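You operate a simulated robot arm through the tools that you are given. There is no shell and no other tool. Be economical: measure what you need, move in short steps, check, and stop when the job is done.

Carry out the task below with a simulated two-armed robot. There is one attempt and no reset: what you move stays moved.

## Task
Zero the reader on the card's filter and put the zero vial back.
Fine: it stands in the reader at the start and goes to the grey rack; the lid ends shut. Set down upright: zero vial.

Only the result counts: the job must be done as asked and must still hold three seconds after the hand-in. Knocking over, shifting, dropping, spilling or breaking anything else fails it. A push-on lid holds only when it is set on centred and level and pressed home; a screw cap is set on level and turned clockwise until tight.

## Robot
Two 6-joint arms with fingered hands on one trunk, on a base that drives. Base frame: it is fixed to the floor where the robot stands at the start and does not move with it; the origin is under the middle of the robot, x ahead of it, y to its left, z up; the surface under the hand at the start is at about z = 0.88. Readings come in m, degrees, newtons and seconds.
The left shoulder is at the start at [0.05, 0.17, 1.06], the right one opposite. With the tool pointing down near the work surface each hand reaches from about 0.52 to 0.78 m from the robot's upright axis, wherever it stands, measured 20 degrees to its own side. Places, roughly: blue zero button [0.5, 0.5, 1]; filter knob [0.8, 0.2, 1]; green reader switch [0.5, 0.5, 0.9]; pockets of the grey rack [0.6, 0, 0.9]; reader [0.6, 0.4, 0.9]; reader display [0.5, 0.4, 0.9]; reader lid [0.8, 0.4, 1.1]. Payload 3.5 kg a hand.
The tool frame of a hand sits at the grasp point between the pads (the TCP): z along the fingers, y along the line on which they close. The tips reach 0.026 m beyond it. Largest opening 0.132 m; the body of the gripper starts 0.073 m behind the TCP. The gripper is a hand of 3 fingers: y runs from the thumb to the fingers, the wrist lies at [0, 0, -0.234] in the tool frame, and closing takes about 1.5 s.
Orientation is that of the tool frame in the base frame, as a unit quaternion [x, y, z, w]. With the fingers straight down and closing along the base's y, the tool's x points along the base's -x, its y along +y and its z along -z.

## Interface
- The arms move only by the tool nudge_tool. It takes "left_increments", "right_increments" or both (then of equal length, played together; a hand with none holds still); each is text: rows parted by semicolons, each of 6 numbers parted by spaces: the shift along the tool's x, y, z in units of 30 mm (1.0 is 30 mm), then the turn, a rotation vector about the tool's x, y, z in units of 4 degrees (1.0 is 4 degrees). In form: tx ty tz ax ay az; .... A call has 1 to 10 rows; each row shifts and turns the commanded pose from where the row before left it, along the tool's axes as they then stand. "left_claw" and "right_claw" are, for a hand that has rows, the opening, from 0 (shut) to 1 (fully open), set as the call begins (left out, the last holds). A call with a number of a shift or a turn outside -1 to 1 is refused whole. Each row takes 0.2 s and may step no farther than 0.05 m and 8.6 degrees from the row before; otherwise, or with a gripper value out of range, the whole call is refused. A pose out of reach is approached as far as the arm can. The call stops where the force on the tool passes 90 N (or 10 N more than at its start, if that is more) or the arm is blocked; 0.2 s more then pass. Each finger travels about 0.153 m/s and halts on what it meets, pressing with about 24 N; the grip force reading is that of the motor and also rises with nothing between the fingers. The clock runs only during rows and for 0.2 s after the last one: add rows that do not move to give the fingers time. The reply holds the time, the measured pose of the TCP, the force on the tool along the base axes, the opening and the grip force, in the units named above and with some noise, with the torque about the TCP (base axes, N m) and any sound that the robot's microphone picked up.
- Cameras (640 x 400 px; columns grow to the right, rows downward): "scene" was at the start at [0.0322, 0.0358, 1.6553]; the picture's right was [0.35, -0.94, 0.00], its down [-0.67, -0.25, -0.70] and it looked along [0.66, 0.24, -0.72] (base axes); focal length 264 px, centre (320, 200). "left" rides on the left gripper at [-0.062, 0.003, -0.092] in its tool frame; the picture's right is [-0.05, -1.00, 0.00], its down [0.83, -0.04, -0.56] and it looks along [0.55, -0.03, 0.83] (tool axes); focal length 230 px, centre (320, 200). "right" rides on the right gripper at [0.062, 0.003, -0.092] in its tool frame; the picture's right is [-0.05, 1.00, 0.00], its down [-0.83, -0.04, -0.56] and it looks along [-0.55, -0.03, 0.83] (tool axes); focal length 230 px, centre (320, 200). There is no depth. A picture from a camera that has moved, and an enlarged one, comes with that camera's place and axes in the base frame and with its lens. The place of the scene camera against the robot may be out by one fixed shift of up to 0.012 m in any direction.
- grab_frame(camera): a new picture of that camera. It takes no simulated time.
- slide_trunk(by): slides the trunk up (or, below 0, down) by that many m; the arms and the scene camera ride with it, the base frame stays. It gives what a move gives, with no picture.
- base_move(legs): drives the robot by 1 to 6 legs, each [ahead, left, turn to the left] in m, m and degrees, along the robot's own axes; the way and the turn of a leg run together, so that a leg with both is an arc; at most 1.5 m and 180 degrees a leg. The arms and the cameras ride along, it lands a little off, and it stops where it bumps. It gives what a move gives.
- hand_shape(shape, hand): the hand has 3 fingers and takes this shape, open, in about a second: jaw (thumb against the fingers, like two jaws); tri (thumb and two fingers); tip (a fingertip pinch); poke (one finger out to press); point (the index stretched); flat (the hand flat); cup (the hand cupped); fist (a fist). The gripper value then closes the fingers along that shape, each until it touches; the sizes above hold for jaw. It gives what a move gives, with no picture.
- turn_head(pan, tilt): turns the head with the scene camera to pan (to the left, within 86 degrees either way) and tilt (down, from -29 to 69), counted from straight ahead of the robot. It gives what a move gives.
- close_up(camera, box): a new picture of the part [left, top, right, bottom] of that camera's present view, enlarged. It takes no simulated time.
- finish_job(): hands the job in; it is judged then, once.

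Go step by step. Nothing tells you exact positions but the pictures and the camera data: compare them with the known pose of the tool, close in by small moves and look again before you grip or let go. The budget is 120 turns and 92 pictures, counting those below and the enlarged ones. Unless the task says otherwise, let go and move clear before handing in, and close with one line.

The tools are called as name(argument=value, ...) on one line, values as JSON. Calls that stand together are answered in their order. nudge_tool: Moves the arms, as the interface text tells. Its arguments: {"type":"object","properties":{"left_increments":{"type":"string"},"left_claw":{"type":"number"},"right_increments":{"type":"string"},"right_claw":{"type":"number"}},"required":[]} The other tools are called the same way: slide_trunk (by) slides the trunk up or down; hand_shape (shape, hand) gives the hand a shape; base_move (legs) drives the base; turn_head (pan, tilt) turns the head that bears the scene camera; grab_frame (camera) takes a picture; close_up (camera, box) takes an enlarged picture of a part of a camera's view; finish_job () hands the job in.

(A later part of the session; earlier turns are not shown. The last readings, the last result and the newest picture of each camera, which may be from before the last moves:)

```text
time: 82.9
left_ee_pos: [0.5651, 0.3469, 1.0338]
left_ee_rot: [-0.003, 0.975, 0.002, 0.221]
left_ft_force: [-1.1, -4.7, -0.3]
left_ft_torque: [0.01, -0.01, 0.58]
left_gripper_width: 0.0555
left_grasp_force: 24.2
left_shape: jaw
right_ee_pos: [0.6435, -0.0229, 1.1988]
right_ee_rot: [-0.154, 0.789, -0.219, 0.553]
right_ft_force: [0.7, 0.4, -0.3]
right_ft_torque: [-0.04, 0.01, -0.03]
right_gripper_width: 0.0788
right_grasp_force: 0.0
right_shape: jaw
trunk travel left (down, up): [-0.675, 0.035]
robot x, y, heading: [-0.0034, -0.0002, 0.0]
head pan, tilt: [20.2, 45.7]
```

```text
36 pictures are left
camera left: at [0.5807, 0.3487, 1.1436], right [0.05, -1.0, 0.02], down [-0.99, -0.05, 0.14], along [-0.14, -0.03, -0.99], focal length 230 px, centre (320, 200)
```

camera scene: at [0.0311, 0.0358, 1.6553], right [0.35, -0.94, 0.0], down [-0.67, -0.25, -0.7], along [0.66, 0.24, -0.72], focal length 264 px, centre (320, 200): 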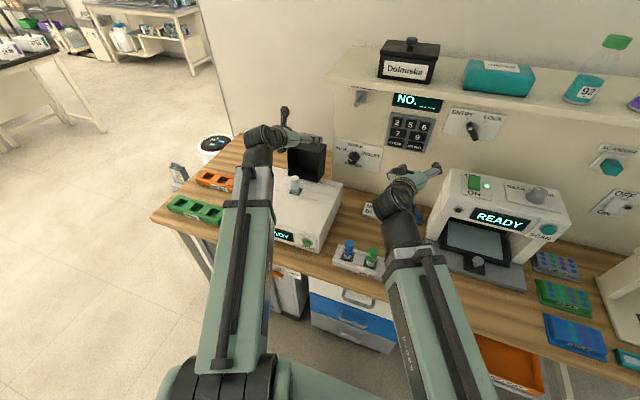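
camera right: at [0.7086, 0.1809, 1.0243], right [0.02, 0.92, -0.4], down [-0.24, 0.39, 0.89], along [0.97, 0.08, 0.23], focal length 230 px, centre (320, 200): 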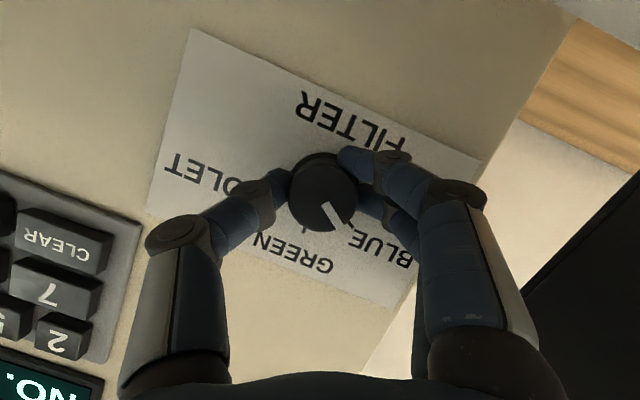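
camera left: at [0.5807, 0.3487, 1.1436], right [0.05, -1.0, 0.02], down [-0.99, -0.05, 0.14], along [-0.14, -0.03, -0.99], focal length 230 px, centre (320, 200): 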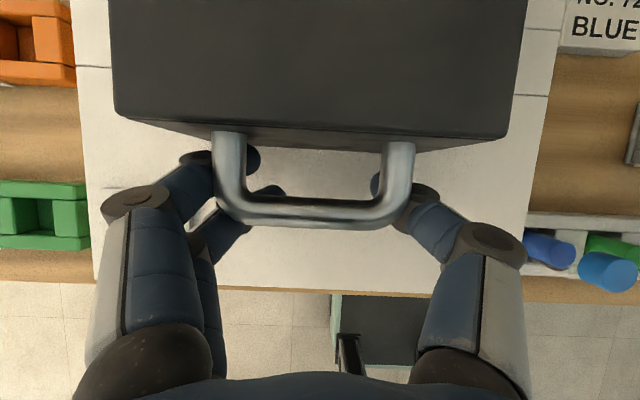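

The fingertips have curled under the legs, which is good for lifting. I'll start the opening arc.

nudge_tool(left_increments="-0.519 0 -0.528 0 -0.67 0;-0.608 0 -0.422 0 -0.67 0;-0.675 0 -0.302 0 -0.67 0")

grab_frame(camera="left")

```text
time: 83.7
left_ee_pos: [0.5944, 0.3482, 1.0938]
left_ee_rot: [-0.002, 0.957, 0.002, 0.291]
left_ft_force: [-0.1, 0.5, 0.1]
left_ft_torque: [-0.01, 0.02, 0.0]
left_gripper_width: 0.0292
left_grasp_force: 23.7
left_shape: jaw
right_ee_pos: [0.6433, -0.0225, 1.1979]
right_ee_rot: [-0.154, 0.789, -0.219, 0.553]
right_ft_force: [-1.0, -1.2, -0.1]
right_ft_torque: [-0.01, -0.01, -0.05]
right_gripper_width: 0.0789
right_grasp_force: 0.2
right_shape: jaw
trunk travel left (down, up): [-0.675, 0.035]
robot x, y, heading: [-0.0008, -0.0009, 0.4]
head pan, tilt: [20.2, 45.7]
```

```text
35 pictures are left
camera left: at [0.5948, 0.3496, 1.2046], right [0.05, -1.0, 0.03], down [-1.0, -0.05, 0.0], along [0.0, -0.03, -1.0], focal length 230 px, centre (320, 200)
```

left: 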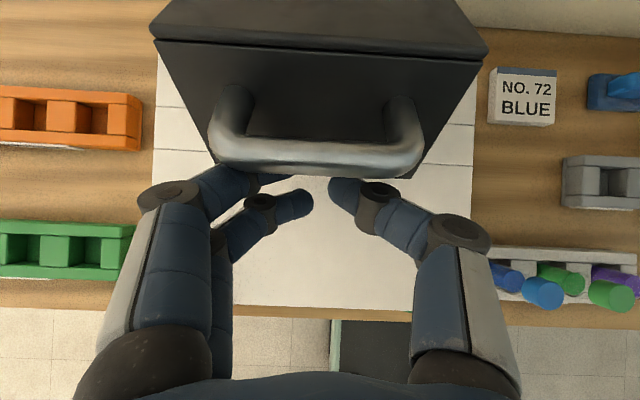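

The lid is about 37° up, resting on the finger under the bar. I'll keep pushing along the arc with the pitch nearly constant.

nudge_tool(left_increments="-0.72 0 -0.171 0 -0.3 0;-0.738 0 -0.054 0 -0.3 0;-0.737 0 0.064 0 -0.3 0")

grab_frame(camera="left")

close_up(camera="scene", box=[240, 120, 360, 210])

```text
time: 84.5
left_ee_pos: [0.6471, 0.3502, 1.1354]
left_ee_rot: [-0.003, 0.947, 0.002, 0.321]
left_ft_force: [0.3, 0.5, 0.5]
left_ft_torque: [0.0, 0.02, 0.0]
left_gripper_width: 0.029
left_grasp_force: 23.8
left_shape: jaw
right_ee_pos: [0.6432, -0.0223, 1.1988]
right_ee_rot: [-0.154, 0.789, -0.22, 0.552]
right_ft_force: [0.2, 0.7, 0.6]
right_ft_torque: [0.0, -0.02, 0.0]
right_gripper_width: 0.0788
right_grasp_force: 0.0
right_shape: jaw
trunk travel left (down, up): [-0.675, 0.035]
robot x, y, heading: [0.0018, 0.0004, 0.3]
head pan, tilt: [20.2, 45.7]
```

```text
34 pictures are left
camera left: at [0.6399, 0.3513, 1.2459], right [0.05, -1.0, 0.03], down [-1.0, -0.05, -0.06], along [0.06, -0.03, -1.0], focal length 230 px, centre (320, 200)
```

left: 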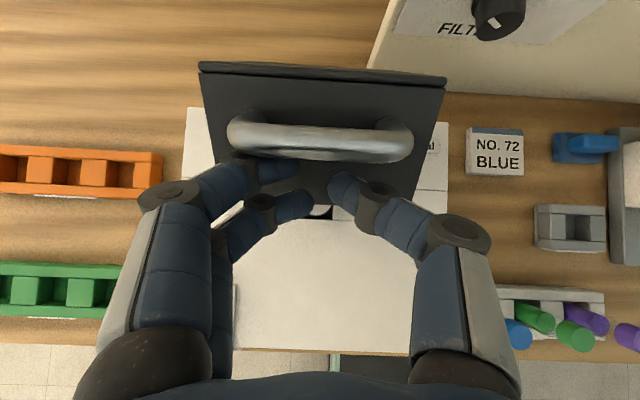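

```text
4.44 times, centred on (300, 165) of scene
camera zoom: at [0.0313, 0.0357, 1.6553], right [0.35, -0.94, 0.0], down [-0.67, -0.25, -0.7], along [0.66, 0.24, -0.72], focal length 1171 px, centre (409, 356)
```

zoom: 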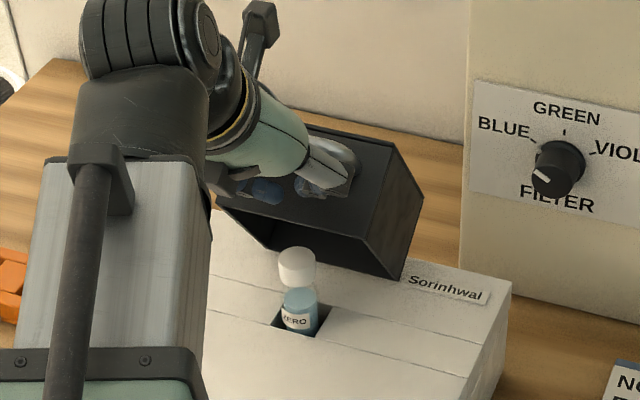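

It's working. I'll continue past vertical.

nudge_tool(left_increments="-0.716 0 0.185 0 -0.3 0;-0.677 0 0.297 0 -0.3 0;-0.62 0 0.403 0 -0.3 0;-0.548 0 0.497 0 -0.3 0")

close_up(camera="scene", box=[240, 120, 360, 210])

```text
time: 85.5
left_ee_pos: [0.733, 0.3505, 1.1547]
left_ee_rot: [-0.003, 0.933, 0.002, 0.359]
left_ft_force: [-0.1, -0.1, 0.4]
left_ft_torque: [0.02, -0.02, 0.04]
left_gripper_width: 0.029
left_grasp_force: 24.0
left_shape: jaw
right_ee_pos: [0.6427, -0.0228, 1.1993]
right_ee_rot: [-0.155, 0.789, -0.22, 0.552]
right_ft_force: [0.9, -0.3, 0.7]
right_ft_torque: [-0.02, 0.0, -0.02]
right_gripper_width: 0.0789
right_grasp_force: 0.0
right_shape: jaw
trunk travel left (down, up): [-0.675, 0.035]
robot x, y, heading: [0.0003, -0.0021, 0.1]
head pan, tilt: [20.2, 45.7]
```

```text
4.44 times, centred on (300, 165) of scene
camera zoom: at [0.0314, 0.0359, 1.6553], right [0.35, -0.94, 0.0], down [-0.67, -0.25, -0.7], along [0.66, 0.24, -0.72], focal length 1171 px, centre (409, 356)
```

zoom: 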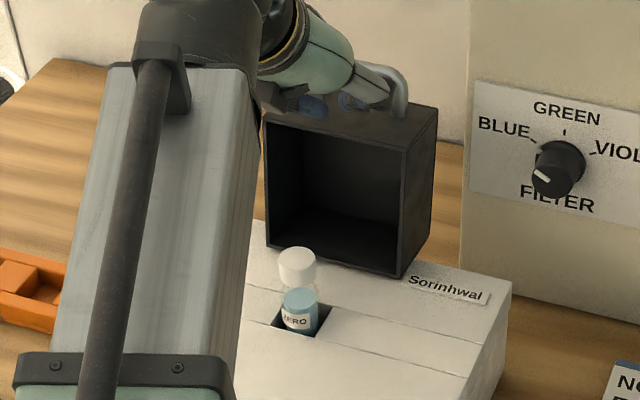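

The lid is open again. I'll retreat the left hand and point it down, and pull the right hand well away to the right.

nudge_tool(left_increments="0 0 -0.8 0 0 0;0 0 -1 0 0 0;0 0 -1 0 0 0;0 0 -0.5 0 1 0;0 0 0 0 1 0;0 0 0 0 1 0;0 0 0 0 1 0;0 0 0 0 1 0;0 0 0 0 1 0;0 0 0 0 1 0", right_increments="0.58 -0.94 -0.5 0 0 0;0.58 -0.94 -0.5 0 0 0;0.58 -0.94 -0.5 0 0 0;0.58 -0.94 -0.5 0 0 0;0.58 -0.94 -0.5 0 0 0;0.58 -0.94 -0.5 0 0 0;0.58 -0.94 -0.5 0 0 0;0.58 -0.94 -0.5 0 0 0;0.58 -0.94 -0.5 0 0 0;0.58 -0.94 -0.5 0 0 0")

nudge_tool(left_increments="0 0 0 0 1 0;0 0 0 0 1 0;0 0 0 0 1 0;0 0 0 0 0.5 0", left_claw=0.6)

grab_frame(camera="scene")

grab_frame(camera="left")

```text
time: 87.7
left_ee_pos: [0.6659, 0.3479, 1.2233]
left_ee_rot: [-0.004, 0.993, 0.003, 0.122]
left_ft_force: [-0.2, -0.3, 0.1]
left_ft_torque: [0.0, -0.02, 0.0]
left_gripper_width: 0.0294
left_grasp_force: 23.8
left_shape: jaw
right_ee_pos: [0.6364, -0.2834, 1.3206]
right_ee_rot: [-0.154, 0.789, -0.219, 0.552]
right_ft_force: [0.0, 0.5, 0.4]
right_ft_torque: [0.0, -0.01, 0.02]
right_gripper_width: 0.0789
right_grasp_force: 0.0
right_shape: jaw
right hand out of reach, approached as far as the arm can: row 1, 2, 3, 4, 5, 6, 7, 8, 9, 10
trunk travel left (down, up): [-0.675, 0.035]
robot x, y, heading: [-0.0006, -0.0013, 0.1]
head pan, tilt: [20.2, 45.7]
```

```text
time: 88.7
left_ee_pos: [0.6668, 0.3501, 1.2224]
left_ee_rot: [-0.004, 1.0, 0.002, 0.0]
left_ft_force: [0.3, -1.0, 0.1]
left_ft_torque: [0.0, -0.01, -0.03]
left_gripper_width: 0.0788
left_grasp_force: 0.2
left_shape: jaw
right_ee_pos: [0.6362, -0.2817, 1.3202]
right_ee_rot: [-0.154, 0.789, -0.22, 0.552]
right_ft_force: [-0.5, 0.8, -0.9]
right_ft_torque: [0.01, 0.0, 0.05]
right_gripper_width: 0.0788
right_grasp_force: 0.1
right_shape: jaw
trunk travel left (down, up): [-0.675, 0.035]
robot x, y, heading: [0.0016, 0.0047, 0.0]
head pan, tilt: [20.2, 45.7]
```

```text
31 pictures are left
camera scene: at [0.0311, 0.0358, 1.6553], right [0.35, -0.94, 0.0], down [-0.67, -0.25, -0.7], along [0.66, 0.24, -0.72], focal length 264 px, centre (320, 200)
```

scene: 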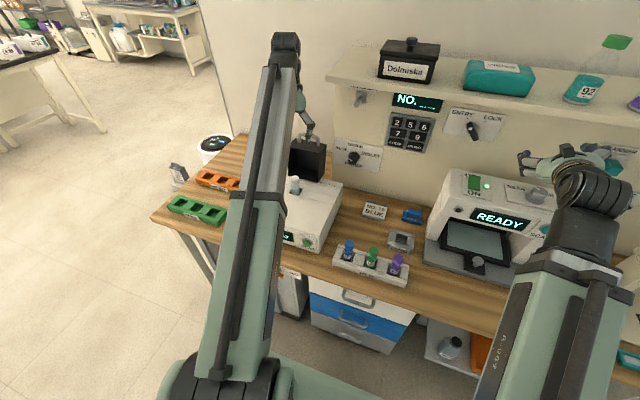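

```text
30 pictures are left
camera left: at [0.7276, 0.3514, 1.3148], right [0.06, -1.0, 0.0], down [-0.83, -0.05, 0.55], along [-0.55, -0.03, -0.83], focal length 230 px, centre (320, 200)
```

left: 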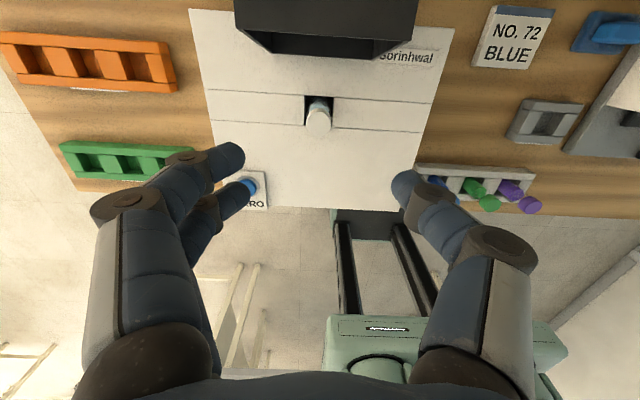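

The lid is open, with the vial cap at about (0.655, 0.351, 1.04). I'll lower to just above it and recheck.

nudge_tool(left_increments="0.4 0.03 0.8 0 0 0;0 0 1 0 0 0;0 0 1 0 0 0;0 0 0.9 0 0 0")

grab_frame(camera="left")

close_up(camera="scene", box=[250, 140, 350, 220])

```text
time: 89.7
left_ee_pos: [0.654, 0.3526, 1.112]
left_ee_rot: [-0.004, 1.0, 0.002, 0.001]
left_ft_force: [-0.2, 1.0, -0.2]
left_ft_torque: [-0.01, -0.02, -0.01]
left_gripper_width: 0.0788
left_grasp_force: 0.0
left_shape: jaw
right_ee_pos: [0.6352, -0.2823, 1.3202]
right_ee_rot: [-0.154, 0.789, -0.219, 0.552]
right_ft_force: [-0.5, 0.0, 0.0]
right_ft_torque: [0.0, -0.01, -0.04]
right_gripper_width: 0.0789
right_grasp_force: 0.1
right_shape: jaw
trunk travel left (down, up): [-0.675, 0.035]
robot x, y, heading: [-0.0022, -0.0013, 0.1]
head pan, tilt: [20.2, 45.7]
```

```text
29 pictures are left
camera left: at [0.7143, 0.3551, 1.2045], right [0.06, -1.0, 0.0], down [-0.83, -0.05, 0.55], along [-0.55, -0.03, -0.83], focal length 230 px, centre (320, 200)
```

left: 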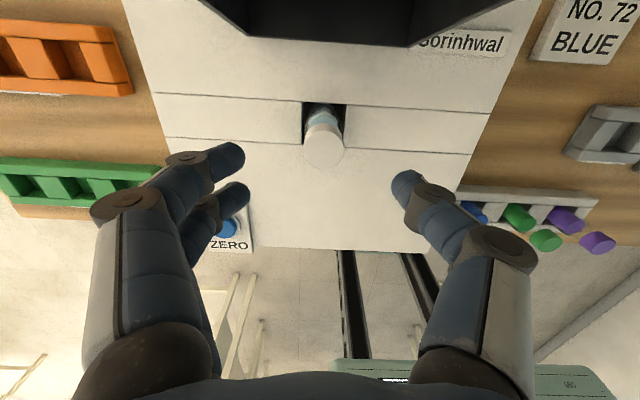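

```text
5.00 times, centred on (300, 180) of scene
camera zoom: at [0.0313, 0.0359, 1.6553], right [0.35, -0.94, 0.0], down [-0.67, -0.25, -0.7], along [0.66, 0.24, -0.72], focal length 1318 px, centre (420, 300)
```

zoom: 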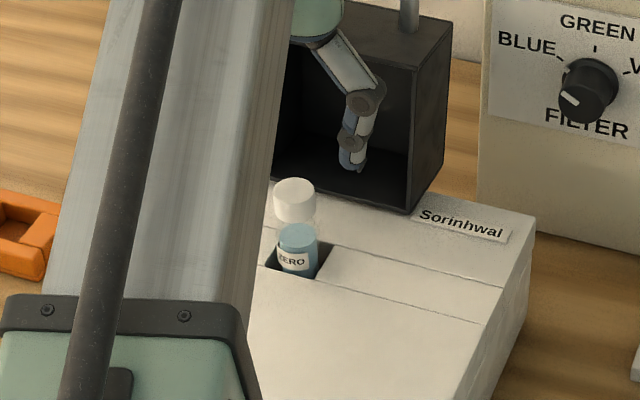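

The cap top is at (0.656, 0.352, 1.054). I'll lower around it to z≈1.035 and close.

nudge_tool(left_increments="-0.07 -0.02 0.9 0 0 0;0 0 0.9 0 0 0;0 0 0.77 0 0 0;0 0 0 0 0 0")

nudge_tool(left_increments="0 0 0 0 0 0;0 0 0 0 0 0;0 0 0 0 0 0;0 0 0 0 0 0;0 0 0 0 0 0", left_claw=0.0)

grab_frame(camera="left")

close_up(camera="scene", box=[250, 140, 350, 220])

```text
time: 90.7
left_ee_pos: [0.6585, 0.3523, 1.037]
left_ee_rot: [-0.003, 1.0, 0.001, 0.001]
left_ft_force: [-0.5, 0.5, -0.1]
left_ft_torque: [-0.02, -0.02, 0.0]
left_gripper_width: 0.0785
left_grasp_force: 0.0
left_shape: jaw
right_ee_pos: [0.6353, -0.2832, 1.3205]
right_ee_rot: [-0.154, 0.789, -0.22, 0.552]
right_ft_force: [0.0, 0.5, -0.1]
right_ft_torque: [0.03, -0.01, -0.01]
right_gripper_width: 0.0791
right_grasp_force: 0.2
right_shape: jaw
trunk travel left (down, up): [-0.675, 0.035]
robot x, y, heading: [-0.0043, -0.0001, 0.1]
head pan, tilt: [20.2, 45.7]
```

```text
time: 91.9
left_ee_pos: [0.6582, 0.3523, 1.0363]
left_ee_rot: [-0.004, 1.0, 0.002, 0.002]
left_ft_force: [-0.6, -0.4, 0.6]
left_ft_torque: [-0.03, -0.02, -0.02]
left_gripper_width: 0.0214
left_grasp_force: 24.5
left_shape: jaw
right_ee_pos: [0.6355, -0.2828, 1.3205]
right_ee_rot: [-0.154, 0.789, -0.22, 0.552]
right_ft_force: [0.7, 0.4, 0.0]
right_ft_torque: [0.04, 0.01, -0.02]
right_gripper_width: 0.0786
right_grasp_force: 0.0
right_shape: jaw
trunk travel left (down, up): [-0.675, 0.035]
robot x, y, heading: [-0.0025, 0.0036, -0.3]
head pan, tilt: [20.2, 45.7]
```

```text
27 pictures are left
camera left: at [0.7186, 0.3536, 1.1279], right [0.06, -1.0, 0.0], down [-0.83, -0.05, 0.55], along [-0.55, -0.03, -0.83], focal length 230 px, centre (320, 200)
```

left: 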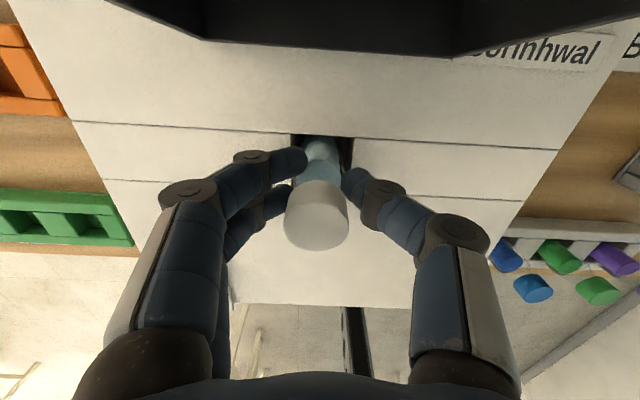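

```text
5.00 times, centred on (300, 180) of scene
camera zoom: at [0.0311, 0.0358, 1.6553], right [0.35, -0.94, 0.0], down [-0.67, -0.25, -0.7], along [0.66, 0.24, -0.72], focal length 1318 px, centre (420, 300)
```

zoom: 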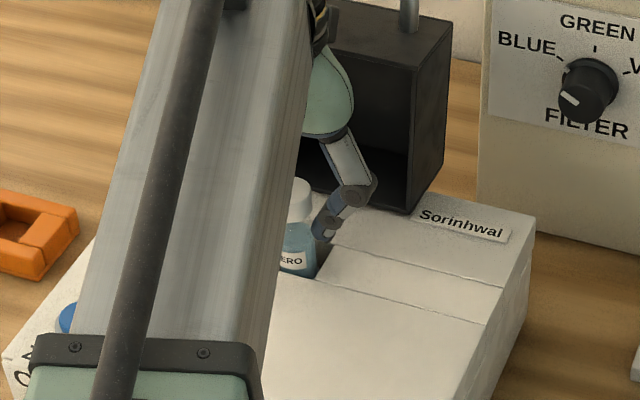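

The vial is gripped under the cap. I'll lift it straight up.

nudge_tool(left_increments="0 0 -0.4 0 0 0;0 0 -0.7 0 0 0;0 0 -1 0 0 0;0 0 -1 0 0 0;0 0 -1 0 0 0;0 0 -1 0 0 0")

grab_frame(camera="left")

close_up(camera="scene", box=[240, 100, 440, 280])

```text
time: 93.3
left_ee_pos: [0.6576, 0.3507, 1.1885]
left_ee_rot: [-0.003, 1.0, 0.001, 0.0]
left_ft_force: [0.2, -1.2, 0.0]
left_ft_torque: [0.01, 0.0, -0.01]
left_gripper_width: 0.0214
left_grasp_force: 24.1
left_shape: jaw
right_ee_pos: [0.6365, -0.2837, 1.3208]
right_ee_rot: [-0.154, 0.789, -0.22, 0.552]
right_ft_force: [0.3, -0.8, -0.2]
right_ft_torque: [-0.01, 0.04, -0.04]
right_gripper_width: 0.0789
right_grasp_force: 0.1
right_shape: jaw
trunk travel left (down, up): [-0.675, 0.035]
robot x, y, heading: [0.002, 0.0041, -0.2]
head pan, tilt: [20.2, 45.7]
```

```text
25 pictures are left
camera left: at [0.7189, 0.3519, 1.2796], right [0.06, -1.0, 0.0], down [-0.83, -0.05, 0.55], along [-0.55, -0.03, -0.83], focal length 230 px, centre (320, 200)
```

left: 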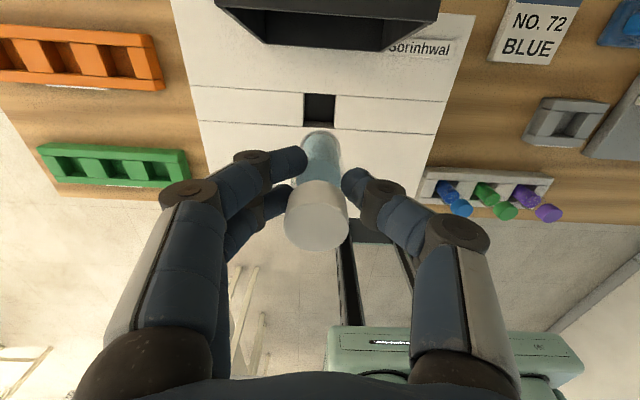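

```text
2.22 times, centred on (340, 190) of scene
camera zoom: at [0.031, 0.0356, 1.6553], right [0.35, -0.94, 0.0], down [-0.67, -0.25, -0.7], along [0.66, 0.24, -0.72], focal length 586 px, centre (276, 222)
```

zoom: 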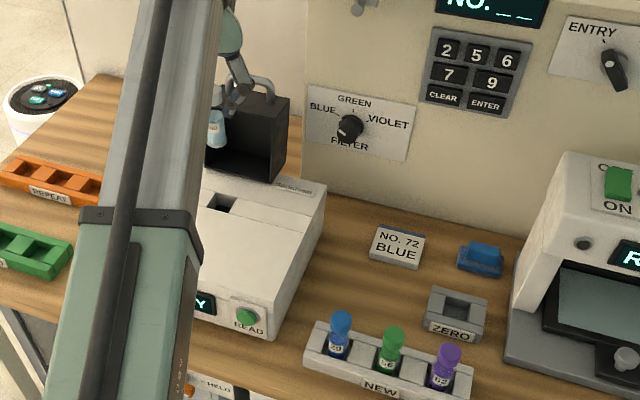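

The vial is clear of the well, its bottom about 0.07 m below the TCP. The ZERO rack pocket is near (0.643, -0.042). I'll carry the vial over at this height and then yaw 90° so the hand stays clear of the machine on the right.

nudge_tool(left_increments="0 -1 0 0 0 0;0 -1 0 0 0 0;0 -1 0 0 0 0;0 -1 0 0 0 0;0 -1 0 0 0 0;0 -1 0 0 0 0;0 -1 0 0 0 0;0 -1 0 0 0 0;0 -1 0 0 0 0;0.4 -1 0 0 0 0")

nudge_tool(left_increments="0 -1 0 0 0 -1;0 0 0 0 0 -1;0 0 0 0 0 -1;0 0 0 0 0 -1;0 0 0 0 0 -1;0 0 0 0 0 -1;0 0 0 0 0 -1;0 0 0 0 0 -1;0 0 0 0 0 -1;0 0 0 0 0 -1")

nudge_tool(left_increments="0 0 0 0 0 -1;0 0 0 0 0 -1;0 0 0 0 0 -1;0 0 0 0 0 -1;0 0 0 0 0 -1;0 0 0 0 0 -1;0 0 0 0 0 -1;0 0 0 0 0 -1;0 0 0 0 0 -1;0 0 0 0 0 -1")

grab_frame(camera="left")

grab_frame(camera="scene")

```text
time: 95.5
left_ee_pos: [0.6484, 0.0488, 1.1885]
left_ee_rot: [-0.004, 1.0, 0.002, 0.001]
left_ft_force: [0.0, -0.2, -0.4]
left_ft_torque: [0.02, -0.04, -0.02]
left_gripper_width: 0.0213
left_grasp_force: 24.3
left_shape: jaw
right_ee_pos: [0.6351, -0.283, 1.3226]
right_ee_rot: [-0.154, 0.789, -0.22, 0.552]
right_ft_force: [0.4, 0.5, 0.7]
right_ft_torque: [0.0, 0.02, -0.01]
right_gripper_width: 0.0787
right_grasp_force: 0.0
right_shape: jaw
trunk travel left (down, up): [-0.675, 0.035]
robot x, y, heading: [-0.0019, -0.0025, -0.1]
head pan, tilt: [20.2, 45.7]
```

```text
time: 97.7
left_ee_pos: [0.6473, 0.0192, 1.1882]
left_ee_rot: [-0.346, 0.938, 0.001, 0.0]
left_ft_force: [0.0, 0.6, 0.7]
left_ft_torque: [-0.04, -0.01, 0.0]
left_gripper_width: 0.0213
left_grasp_force: 23.8
left_shape: jaw
right_ee_pos: [0.6364, -0.282, 1.321]
right_ee_rot: [-0.154, 0.789, -0.22, 0.552]
right_ft_force: [1.0, -0.1, 1.2]
right_ft_torque: [0.02, 0.0, -0.01]
right_gripper_width: 0.0788
right_grasp_force: 0.0
right_shape: jaw
trunk travel left (down, up): [-0.675, 0.035]
robot x, y, heading: [-0.0015, 0.0016, 0.2]
head pan, tilt: [20.2, 45.7]
```

```text
time: 99.9
left_ee_pos: [0.6457, 0.0197, 1.1881]
left_ee_rot: [-0.562, 0.827, 0.001, 0.001]
left_ft_force: [0.7, -1.0, 0.2]
left_ft_torque: [0.0, -0.02, 0.01]
left_gripper_width: 0.0211
left_grasp_force: 23.7
left_shape: jaw
left hand out of reach, approached as far as the arm can: row 8, 9, 10
right_ee_pos: [0.6367, -0.2818, 1.3205]
right_ee_rot: [-0.154, 0.79, -0.22, 0.552]
right_ft_force: [0.5, 0.5, 0.0]
right_ft_torque: [0.02, -0.01, -0.02]
right_gripper_width: 0.0787
right_grasp_force: 0.3
right_shape: jaw
trunk travel left (down, up): [-0.675, 0.035]
robot x, y, heading: [0.0016, 0.005, 0.2]
head pan, tilt: [20.2, 45.7]
```

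```text
23 pictures are left
camera left: at [0.6662, 0.0761, 1.2798], right [0.95, -0.32, 0.0], down [-0.27, -0.79, 0.55], along [-0.18, -0.52, -0.83], focal length 230 px, centre (320, 200)
```

left: 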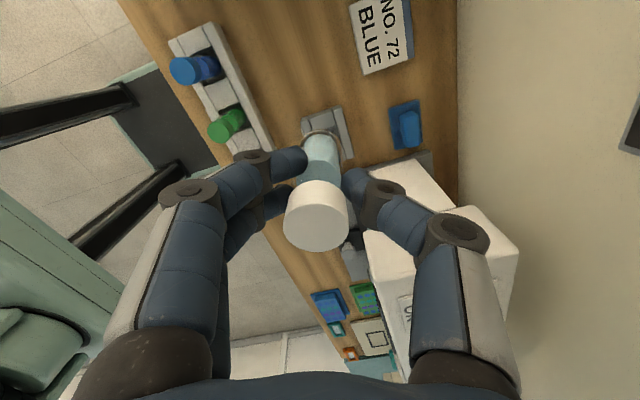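

```text
22 pictures are left
camera scene: at [0.0311, 0.0357, 1.6553], right [0.35, -0.94, 0.0], down [-0.67, -0.25, -0.7], along [0.66, 0.24, -0.72], focal length 264 px, centre (320, 200)
```

scene: 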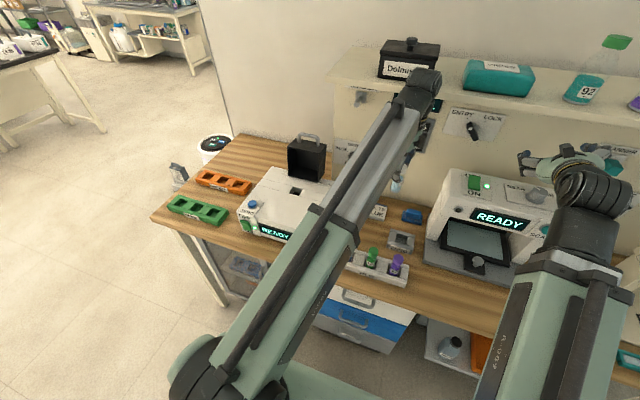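

close_up(camera="scene", box=[350, 170, 450, 270])

close_up(camera="left", box=[260, 60, 420, 220])

```text
4.00 times, centred on (400, 220) of scene
camera zoom: at [0.0311, 0.0357, 1.6553], right [0.35, -0.94, 0.0], down [-0.67, -0.25, -0.7], along [0.66, 0.24, -0.72], focal length 1054 px, centre (0, 120)
```

zoom: 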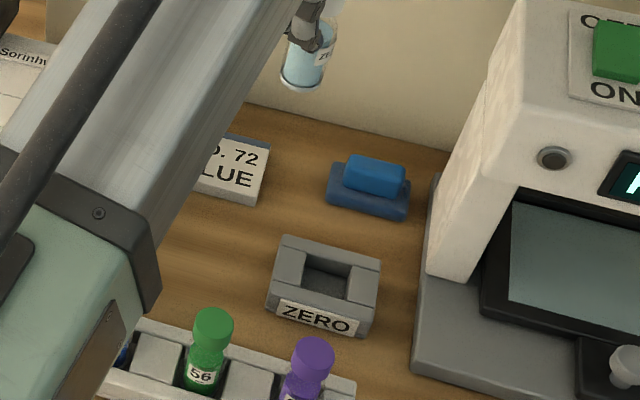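

```text
2.50 times, centred on (340, 140) of left
camera zoom: at [0.6662, 0.0761, 1.2798], right [0.95, -0.32, 0.0], down [-0.27, -0.79, 0.55], along [-0.18, -0.52, -0.83], focal length 575 px, centre (270, 350)
```

zoom: 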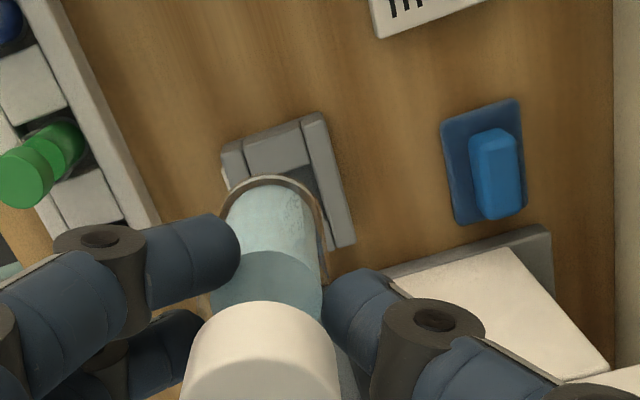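

The rack centre is at about (0.640, -0.045) from both views. I'll move above it and come partway down.

nudge_tool(left_increments="0.7 -0.2 0 0 0 0;0.7 -0.2 0 0 0 0;0.6 -0.23 0 0 0 0;0 0 1 0 0 0;0 0 1 0 0 0;0 0 1 0 0 0;0 0 1 0 0 0;0 0 0.5 0 0 0")

close_up(camera="scene", box=[350, 170, 450, 270])

grab_frame(camera="left")

```text
time: 101.7
left_ee_pos: [0.6573, 0.0117, 1.054]
left_ee_rot: [-0.559, 0.829, 0.0, 0.001]
left_ft_force: [-0.2, 1.1, -0.1]
left_ft_torque: [0.03, -0.02, -0.04]
left_gripper_width: 0.0214
left_grasp_force: 24.3
left_shape: jaw
left hand out of reach, approached as far as the arm can: row 1, 2, 3, 4
right_ee_pos: [0.6363, -0.2832, 1.3206]
right_ee_rot: [-0.153, 0.789, -0.22, 0.552]
right_ft_force: [-0.7, -0.6, 0.4]
right_ft_torque: [0.02, -0.02, -0.04]
right_gripper_width: 0.0786
right_grasp_force: 0.1
right_shape: jaw
trunk travel left (down, up): [-0.675, 0.035]
robot x, y, heading: [-0.0004, 0.0017, -0.1]
head pan, tilt: [20.2, 45.7]
```

```text
4.00 times, centred on (400, 220) of scene
camera zoom: at [0.0312, 0.0357, 1.6553], right [0.35, -0.94, 0.0], down [-0.67, -0.25, -0.7], along [0.66, 0.24, -0.72], focal length 1054 px, centre (0, 120)
```

zoom: 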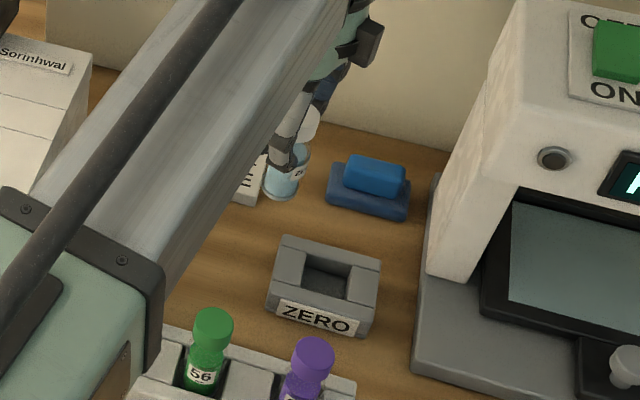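

```text
18 pictures are left
camera left: at [0.6774, 0.0686, 1.1469], right [0.94, -0.33, 0.0], down [-0.27, -0.79, 0.55], along [-0.18, -0.52, -0.83], focal length 230 px, centre (320, 200)
```

left: 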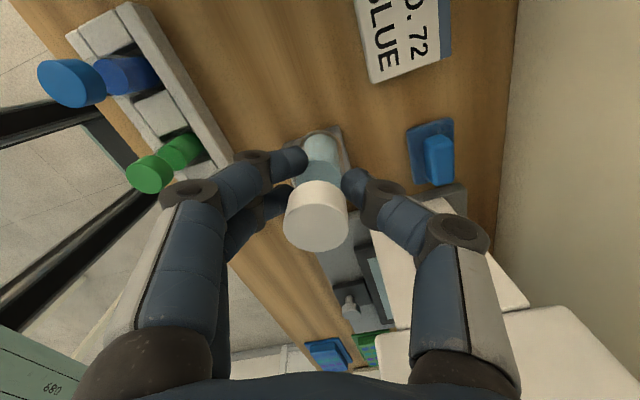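

The left arm is at a joint limit here. Driving the base 5.5 cm right and 1.6 cm back carries the hand to the pocket.

base_move(legs=[[-0.016, -0.055, 0]])

close_up(camera="scene", box=[310, 150, 430, 270])

grab_frame(camera="left")

```text
time: 102.7
left_ee_pos: [0.6416, -0.0493, 1.0552]
left_ee_rot: [-0.557, 0.83, 0.0, 0.001]
left_ft_force: [0.5, -1.6, -0.5]
left_ft_torque: [0.03, -0.01, 0.0]
left_gripper_width: 0.0214
left_grasp_force: 24.3
left_shape: jaw
right_ee_pos: [0.6191, -0.3424, 1.3199]
right_ee_rot: [-0.153, 0.79, -0.219, 0.552]
right_ft_force: [-0.6, -0.9, -0.3]
right_ft_torque: [0.01, 0.02, 0.08]
right_gripper_width: 0.0786
right_grasp_force: 0.1
right_shape: jaw
trunk travel left (down, up): [-0.675, 0.035]
robot x, y, heading: [-0.0208, -0.0588, 0.1]
head pan, tilt: [20.2, 45.7]
```

```text
3.33 times, centred on (370, 210) of scene
camera zoom: at [0.0145, -0.024, 1.6553], right [0.35, -0.94, 0.0], down [-0.67, -0.25, -0.7], along [0.66, 0.24, -0.71], focal length 878 px, centre (153, 167)
```

zoom: 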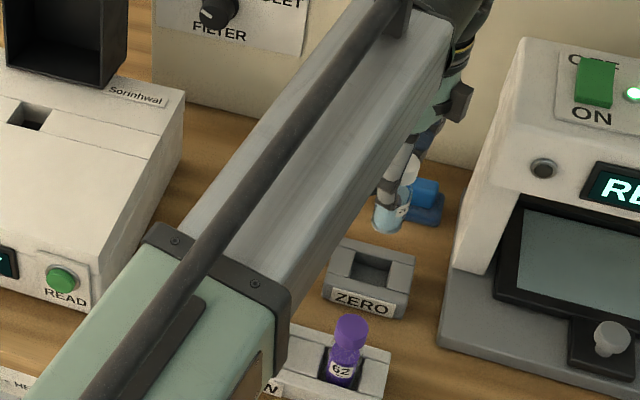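

```text
16 pictures are left
camera left: at [0.661, 0.0085, 1.1475], right [0.94, -0.33, 0.0], down [-0.27, -0.79, 0.55], along [-0.18, -0.52, -0.83], focal length 230 px, centre (320, 200)
```

left: 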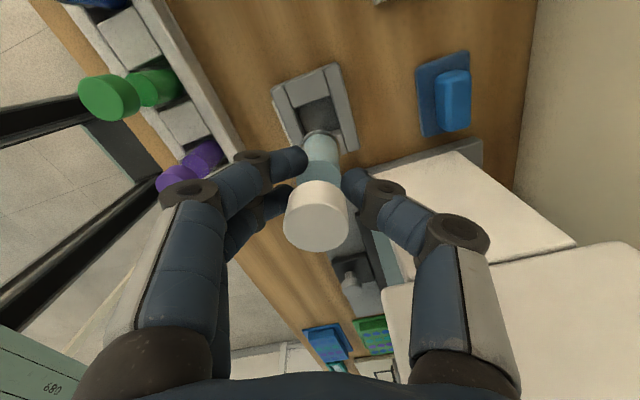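

The pocket centre is at (0.640, -0.044). I'll make a small sideways correction, then lower the vial to the pocket mouth.

nudge_tool(left_increments="-0.21 0.08 0 0 0 0;0 0 0.7 0 0 0;0 0 0.7 0 0 0;0 0 0.6 0 0 0;0 0 0 0 0 0")

close_up(camera="left", box=[240, 50, 400, 210])

close_up(camera="scene", box=[360, 190, 430, 260])

```text
time: 103.9
left_ee_pos: [0.6425, -0.0394, 0.9959]
left_ee_rot: [-0.557, 0.83, 0.0, 0.001]
left_ft_force: [0.7, -0.1, -1.0]
left_ft_torque: [-0.01, 0.0, 0.0]
left_gripper_width: 0.021
left_grasp_force: 24.6
left_shape: jaw
right_ee_pos: [0.6201, -0.3411, 1.3205]
right_ee_rot: [-0.154, 0.79, -0.219, 0.552]
right_ft_force: [0.1, 0.4, 1.1]
right_ft_torque: [0.0, 0.01, -0.04]
right_gripper_width: 0.0788
right_grasp_force: 0.1
right_shape: jaw
trunk travel left (down, up): [-0.675, 0.035]
robot x, y, heading: [-0.0169, -0.0591, 0.0]
head pan, tilt: [20.2, 45.7]
```

```text
2.50 times, centred on (320, 130) of left
camera zoom: at [0.6618, 0.018, 1.0875], right [0.94, -0.33, 0.0], down [-0.27, -0.79, 0.55], along [-0.18, -0.52, -0.83], focal length 575 px, centre (320, 375)
```

zoom: 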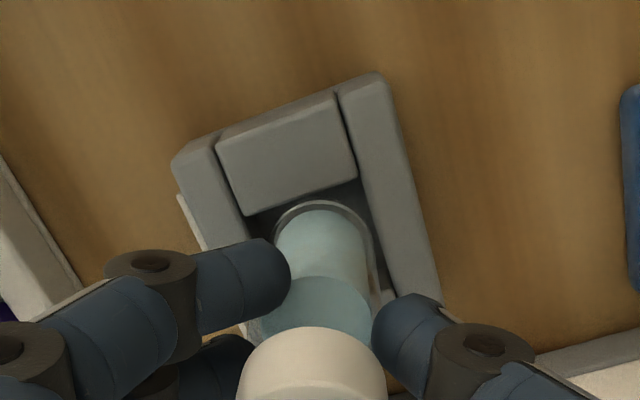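

```text
5.71 times, centred on (395, 225) of scene
camera zoom: at [0.0151, -0.0215, 1.6553], right [0.35, -0.94, 0.0], down [-0.67, -0.25, -0.7], along [0.66, 0.24, -0.72], focal length 1506 px, centre (-109, 57)
```

zoom: 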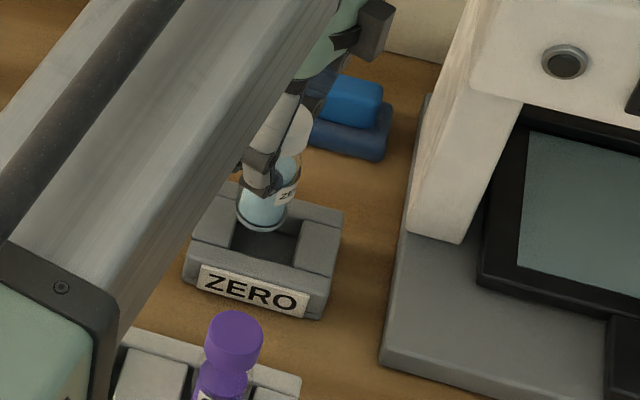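

The vial is above the pocket. I'll correct by 3 mm and lower gently until it seats.

nudge_tool(left_increments="0.1 0 0.3 0 0 0;0 0 0.4 0 0 0;0 0 0.3 0 0 0;0 0 0.15 0 0 0;0 0 0 0 0 0")

close_up(camera="scene", box=[360, 190, 430, 260])

```text
time: 105.1
left_ee_pos: [0.6414, -0.0408, 0.9605]
left_ee_rot: [-0.558, 0.83, 0.001, 0.001]
left_ft_force: [-0.6, -0.3, 0.3]
left_ft_torque: [-0.03, -0.02, 0.0]
left_gripper_width: 0.0121
left_grasp_force: 24.1
left_shape: jaw
right_ee_pos: [0.6196, -0.3405, 1.3197]
right_ee_rot: [-0.154, 0.79, -0.22, 0.552]
right_ft_force: [0.4, 0.3, -0.7]
right_ft_torque: [0.0, 0.02, 0.05]
right_gripper_width: 0.0788
right_grasp_force: 0.0
right_shape: jaw
trunk travel left (down, up): [-0.675, 0.035]
robot x, y, heading: [-0.013, -0.0616, 0.1]
head pan, tilt: [20.2, 45.7]
```

```text
5.71 times, centred on (395, 225) of scene
camera zoom: at [0.0155, -0.0212, 1.6551], right [0.35, -0.94, 0.0], down [-0.67, -0.25, -0.7], along [0.66, 0.24, -0.72], focal length 1506 px, centre (-109, 57)
```

zoom: 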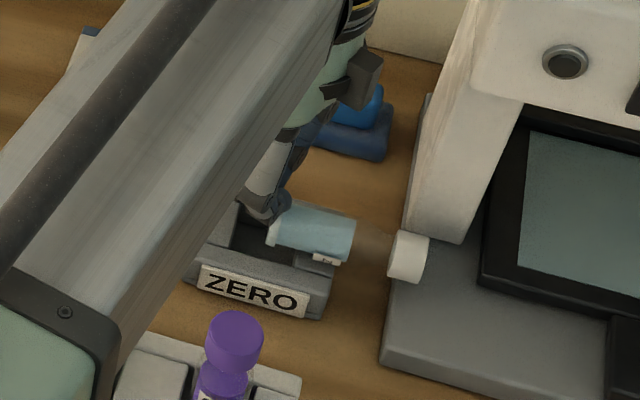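

The vial slipped out and tipped over onto the rack edge. I'll look at it closely before doing anything.

grab_frame(camera="left")

```text
12 pictures are left
camera left: at [0.6604, 0.0158, 1.0517], right [0.94, -0.33, 0.0], down [-0.27, -0.79, 0.55], along [-0.18, -0.52, -0.83], focal length 230 px, centre (320, 200)
```

left: 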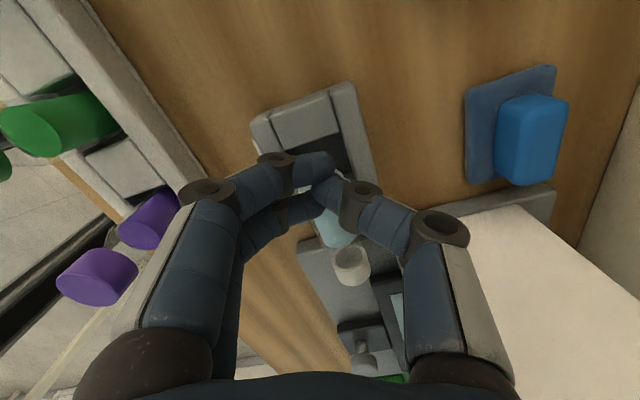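

The vial lies with its bottom in the pocket and its cap toward the machine, near (0.635, -0.125, 0.932). I'll open gently, rise and re-examine before regripping it near the neck.

nudge_tool(left_increments="0 0 0 0 0 0;0 0 0 0 0 0;0 0 0 0 0 0;0 0 -0.5 0 0 0;0 0 -1 0 0 0;0 0 -1 0 0 0;0 0 -1 0 0 0", left_claw=0.45)

grab_frame(camera="left")

close_up(camera="scene", box=[360, 190, 430, 260])

```text
time: 106.7
left_ee_pos: [0.6384, -0.0406, 1.0669]
left_ee_rot: [-0.558, 0.83, 0.001, 0.0]
left_ft_force: [-0.1, 0.0, 0.1]
left_ft_torque: [0.0, 0.0, 0.0]
left_gripper_width: 0.0588
left_grasp_force: 0.1
left_shape: jaw
right_ee_pos: [0.6193, -0.3419, 1.3218]
right_ee_rot: [-0.154, 0.79, -0.22, 0.552]
right_ft_force: [0.1, -0.8, 0.4]
right_ft_torque: [0.02, 0.01, 0.01]
right_gripper_width: 0.0787
right_grasp_force: 0.0
right_shape: jaw
trunk travel left (down, up): [-0.675, 0.035]
robot x, y, heading: [-0.0168, -0.0575, -0.2]
head pan, tilt: [20.2, 45.7]
```

```text
11 pictures are left
camera left: at [0.6587, 0.0151, 1.1594], right [0.94, -0.33, 0.0], down [-0.27, -0.79, 0.55], along [-0.18, -0.52, -0.83], focal length 230 px, centre (320, 200)
```

left: 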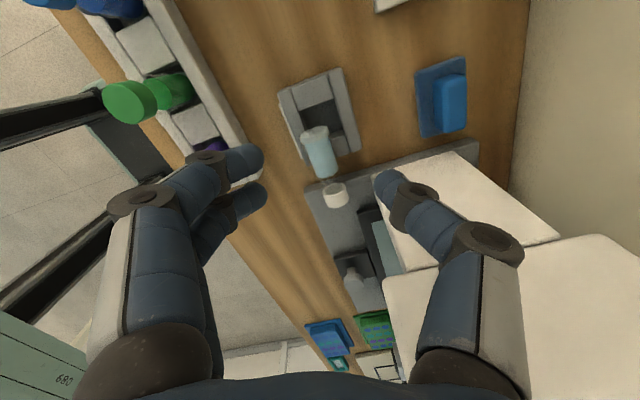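

```text
5.71 times, centred on (395, 225) of scene
camera zoom: at [0.015, -0.0214, 1.6553], right [0.35, -0.94, 0.0], down [-0.67, -0.25, -0.7], along [0.66, 0.24, -0.72], focal length 1506 px, centre (-109, 57)
```

zoom: 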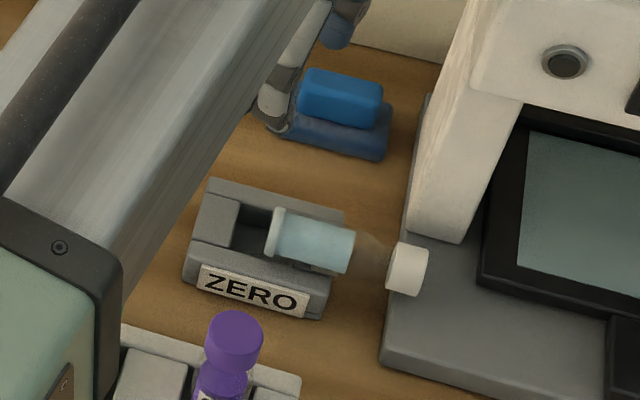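

The vial rests on the rack's right block, axis along y at x≈0.631, cap end near y≈-0.14. I'll raise the hand, drive the base right and ahead for more wrist freedom, and align the yaw with the vial.

nudge_tool(left_increments="0 0 -1 0 0 0;0 0 -1 0 0 0;0 0 -1 0 0 0;0 0 -1 0 0 0")

base_move(legs=[[0.04, -0.13, 0]])

nudge_tool(left_increments="0 0 0 0 0 -1;0 0 0 0 0 -1;0 0 0 0 0 -1;0 0 0 0 0 -1;0 0 0 0 0 -1;0 0 0 0 0 -0.6")

```text
time: 107.7
left_ee_pos: [0.6423, -0.0418, 1.1858]
left_ee_rot: [-0.557, 0.83, 0.001, 0.001]
left_ft_force: [0.4, 0.1, 0.0]
left_ft_torque: [0.0, -0.01, 0.02]
left_gripper_width: 0.0588
left_grasp_force: 0.0
left_shape: jaw
right_ee_pos: [0.6204, -0.3404, 1.32]
right_ee_rot: [-0.154, 0.789, -0.22, 0.552]
right_ft_force: [1.0, 0.0, -0.6]
right_ft_torque: [0.01, -0.01, 0.01]
right_gripper_width: 0.0786
right_grasp_force: 0.1
right_shape: jaw
trunk travel left (down, up): [-0.675, 0.035]
robot x, y, heading: [-0.0191, -0.0569, -0.2]
head pan, tilt: [20.2, 45.7]
```

```text
time: 109.0
left_ee_pos: [0.683, -0.1757, 1.1841]
left_ee_rot: [-0.558, 0.83, 0.0, 0.002]
left_ft_force: [0.3, 0.0, -0.7]
left_ft_torque: [0.05, 0.03, -0.01]
left_gripper_width: 0.0586
left_grasp_force: 0.0
left_shape: jaw
right_ee_pos: [0.6604, -0.4751, 1.3202]
right_ee_rot: [-0.154, 0.789, -0.219, 0.552]
right_ft_force: [-0.6, -0.3, -0.7]
right_ft_torque: [-0.02, -0.01, 0.01]
right_gripper_width: 0.0788
right_grasp_force: 0.1
right_shape: jaw
trunk travel left (down, up): [-0.675, 0.035]
robot x, y, heading: [0.0244, -0.1894, 0.1]
head pan, tilt: [20.2, 45.7]
```

```text
time: 110.4
left_ee_pos: [0.6847, -0.1609, 1.1858]
left_ee_rot: [-0.57, 0.822, 0.0, 0.001]
left_ft_force: [-0.8, -0.1, 0.4]
left_ft_torque: [-0.05, 0.02, -0.01]
left_gripper_width: 0.0587
left_grasp_force: 0.0
left_shape: jaw
left hand out of reach, approached as far as the arm can: row 1, 2, 3, 4, 5, 6
right_ee_pos: [0.6601, -0.4731, 1.3218]
right_ee_rot: [-0.154, 0.789, -0.22, 0.552]
right_ft_force: [0.1, 0.5, -0.5]
right_ft_torque: [0.01, 0.01, 0.0]
right_gripper_width: 0.0785
right_grasp_force: 0.0
right_shape: jaw
trunk travel left (down, up): [-0.675, 0.035]
robot x, y, heading: [0.0269, -0.1914, 0.2]
head pan, tilt: [20.2, 45.7]
```

nudge_tool(left_increments="-0.38 0.8 0 0 0 0;-0.37 0.8 0 0 0 0;-0.37 0.73 0 0 0 0;0 0 0 0 0 -1;0 0 0 0 0 -1;0 0 0 0 0 -1;0 0 0 0 0 -1;0 0 0 0 0 -1")

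```text
time: 112.2
left_ee_pos: [0.6313, -0.1049, 1.1847]
left_ee_rot: [-0.6, 0.8, 0.0, 0.001]
left_ft_force: [1.1, 0.1, -0.3]
left_ft_torque: [-0.02, -0.02, -0.02]
left_gripper_width: 0.0586
left_grasp_force: 0.1
left_shape: jaw
left hand out of reach, approached as far as the arm can: row 5, 6, 7, 8
right_ee_pos: [0.659, -0.4722, 1.3201]
right_ee_rot: [-0.153, 0.789, -0.221, 0.552]
right_ft_force: [-0.2, -1.0, 0.6]
right_ft_torque: [0.02, 0.01, 0.01]
right_gripper_width: 0.079
right_grasp_force: 0.2
right_shape: jaw
trunk travel left (down, up): [-0.675, 0.035]
robot x, y, heading: [0.0212, -0.1892, 0.2]
head pan, tilt: [20.2, 45.7]
```

Before gripping, I'll test in free air whether the hand can tilt the way needed to bring the vial upright.

nudge_tool(left_increments="0 0 0 0 1 0;0 0 0 0 1 0;0 0 0 0 1 0;0 0 0 0 1 0;0 0 0 0 1 0;0 0 0 0 1 0;0 0 0 0 1 0;0 0 0 0 1 0;0 0 0 0 1 0;0 0 0 0 1 0")

nudge_tool(left_increments="0 0 0 0 1 0;0 0 0 0 1 0;0 0 0 0 1 0;0 0 0 0 1 0;0 0 0 0 1 0;0 0 0 0 1 0;0 0 0 0 1 0;0 0 0 0 1 0;0 0 0 0 1 0;0 0 0 0 1 0")

```text
time: 114.4
left_ee_pos: [0.6345, -0.1023, 1.1713]
left_ee_rot: [-0.563, 0.753, -0.208, -0.271]
left_ft_force: [-0.8, 0.0, 0.0]
left_ft_torque: [-0.01, -0.04, -0.01]
left_gripper_width: 0.0588
left_grasp_force: 0.1
left_shape: jaw
left hand out of reach, approached as far as the arm can: row 8, 9, 10
right_ee_pos: [0.6611, -0.4739, 1.3205]
right_ee_rot: [-0.154, 0.79, -0.221, 0.552]
right_ft_force: [0.0, -0.4, 0.4]
right_ft_torque: [0.02, -0.03, -0.02]
right_gripper_width: 0.0785
right_grasp_force: 0.1
right_shape: jaw
trunk travel left (down, up): [-0.675, 0.035]
robot x, y, heading: [0.0202, -0.1878, 0.0]
head pan, tilt: [20.2, 45.7]
```

```text
time: 116.6
left_ee_pos: [0.6411, -0.1259, 1.1375]
left_ee_rot: [-0.452, 0.613, -0.4, -0.51]
left_ft_force: [3.9, 20.0, 71.4]
left_ft_torque: [-2.07, -2.3, 0.84]
left_gripper_width: 0.0582
left_grasp_force: 0.1
left_shape: jaw
left hand out of reach, approached as far as the arm can: row 1, 2, 3, 4, 5, 6, 7, 8, 9, 10
right_ee_pos: [0.6559, -0.4708, 1.3243]
right_ee_rot: [-0.153, 0.788, -0.22, 0.554]
right_ft_force: [0.7, -0.4, -0.3]
right_ft_torque: [0.0, 0.0, 0.01]
right_gripper_width: 0.0789
right_grasp_force: 0.1
right_shape: jaw
trunk travel left (down, up): [-0.675, 0.035]
robot x, y, heading: [0.0231, -0.1905, 0.1]
head pan, tilt: [20.2, 45.7]
```

The tilt itself works (about 80°), but the tips touched the machine's top. I'll back away at once, upward and toward +y.

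nudge_tool(left_increments="0.3 0 -0.5 0 0 0;0.6 0 -0.8 0 0 0;0.6 0 -0.8 0 0 0;0 0 0 0 -1 0;0 0 0 0 -1 0;0 0 0 0 -1 0;0 0 0 0 -1 0")

grab_frame(camera="scene")

```text
time: 118.2
left_ee_pos: [0.6603, -0.1278, 1.1448]
left_ee_rot: [-0.499, 0.681, -0.329, -0.424]
left_ft_force: [-18.2, -22.5, 78.2]
left_ft_torque: [-2.47, -1.3, -0.95]
left_gripper_width: 0.0498
left_grasp_force: 0.0
left_shape: jaw
left hand out of reach, approached as far as the arm can: row 1, 2, 3
right_ee_pos: [0.6523, -0.4752, 1.3245]
right_ee_rot: [-0.152, 0.788, -0.22, 0.555]
right_ft_force: [-0.5, -0.7, -0.2]
right_ft_torque: [0.01, 0.0, -0.02]
right_gripper_width: 0.0787
right_grasp_force: 0.1
right_shape: jaw
trunk travel left (down, up): [-0.675, 0.035]
robot x, y, heading: [0.0256, -0.1895, -0.0]
head pan, tilt: [20.2, 45.7]
```

```text
9 pictures are left
camera scene: at [0.0456, -0.158, 1.6559], right [0.35, -0.94, 0.0], down [-0.67, -0.25, -0.7], along [0.66, 0.24, -0.71], focal length 264 px, centre (320, 200)
```

scene: 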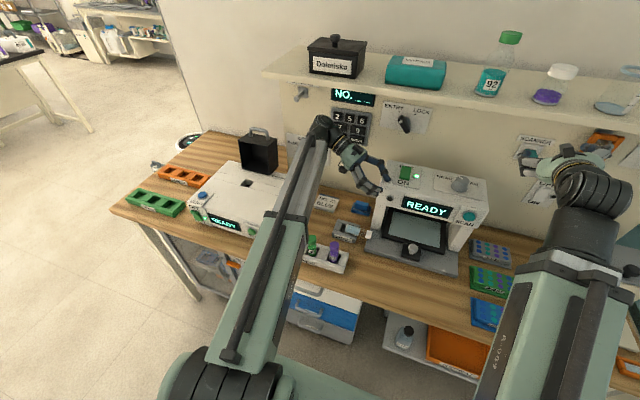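

Still pressing on the machine's top; the trunk can lift the arm straight up.

slide_trunk(by=0.033)

nudge_tool(left_increments="0 0 -0.5 0 -1 0;0 0 -0.5 0 -1 0;0 0 -0.5 0 -1 0;0 0 -0.5 0 -1 0;0 0 0 0 -1 0;0 0 0 0 -1 0")

```text
time: 119.0
left_ee_pos: [0.6667, -0.1196, 1.1602]
left_ee_rot: [-0.51, 0.678, -0.318, -0.424]
left_ft_force: [-0.2, -0.3, 1.1]
left_ft_torque: [0.02, 0.01, 0.0]
left_gripper_width: 0.0589
left_grasp_force: 0.1
left_shape: jaw
right_ee_pos: [0.6603, -0.4717, 1.3529]
right_ee_rot: [-0.156, 0.789, -0.22, 0.552]
right_ft_force: [0.4, -0.5, -0.7]
right_ft_torque: [-0.01, -0.02, -0.02]
right_gripper_width: 0.0789
right_grasp_force: 0.0
right_shape: jaw
trunk travel left (down, up): [-0.708, 0.002]
robot x, y, heading: [0.0232, -0.1899, 0.2]
head pan, tilt: [20.2, 45.7]
```

```text
time: 120.6
left_ee_pos: [0.6777, -0.0646, 1.1578]
left_ee_rot: [-0.579, 0.736, -0.196, -0.292]
left_ft_force: [-4.2, 3.1, -6.9]
left_ft_torque: [-0.84, -0.19, 0.41]
left_gripper_width: 0.0587
left_grasp_force: 0.0
left_shape: jaw
left hand out of reach, approached as far as the arm can: row 3, 4
right_ee_pos: [0.6578, -0.4706, 1.3562]
right_ee_rot: [-0.155, 0.789, -0.218, 0.553]
right_ft_force: [-0.2, -0.4, 0.6]
right_ft_torque: [-0.02, 0.03, 0.04]
right_gripper_width: 0.0789
right_grasp_force: 0.0
right_shape: jaw
trunk travel left (down, up): [-0.708, 0.002]
robot x, y, heading: [0.0216, -0.1915, 0.4]
head pan, tilt: [20.2, 45.7]
stopped in row 6 (left hand): the arm was blocked; the commanded pose is now the measured one
```

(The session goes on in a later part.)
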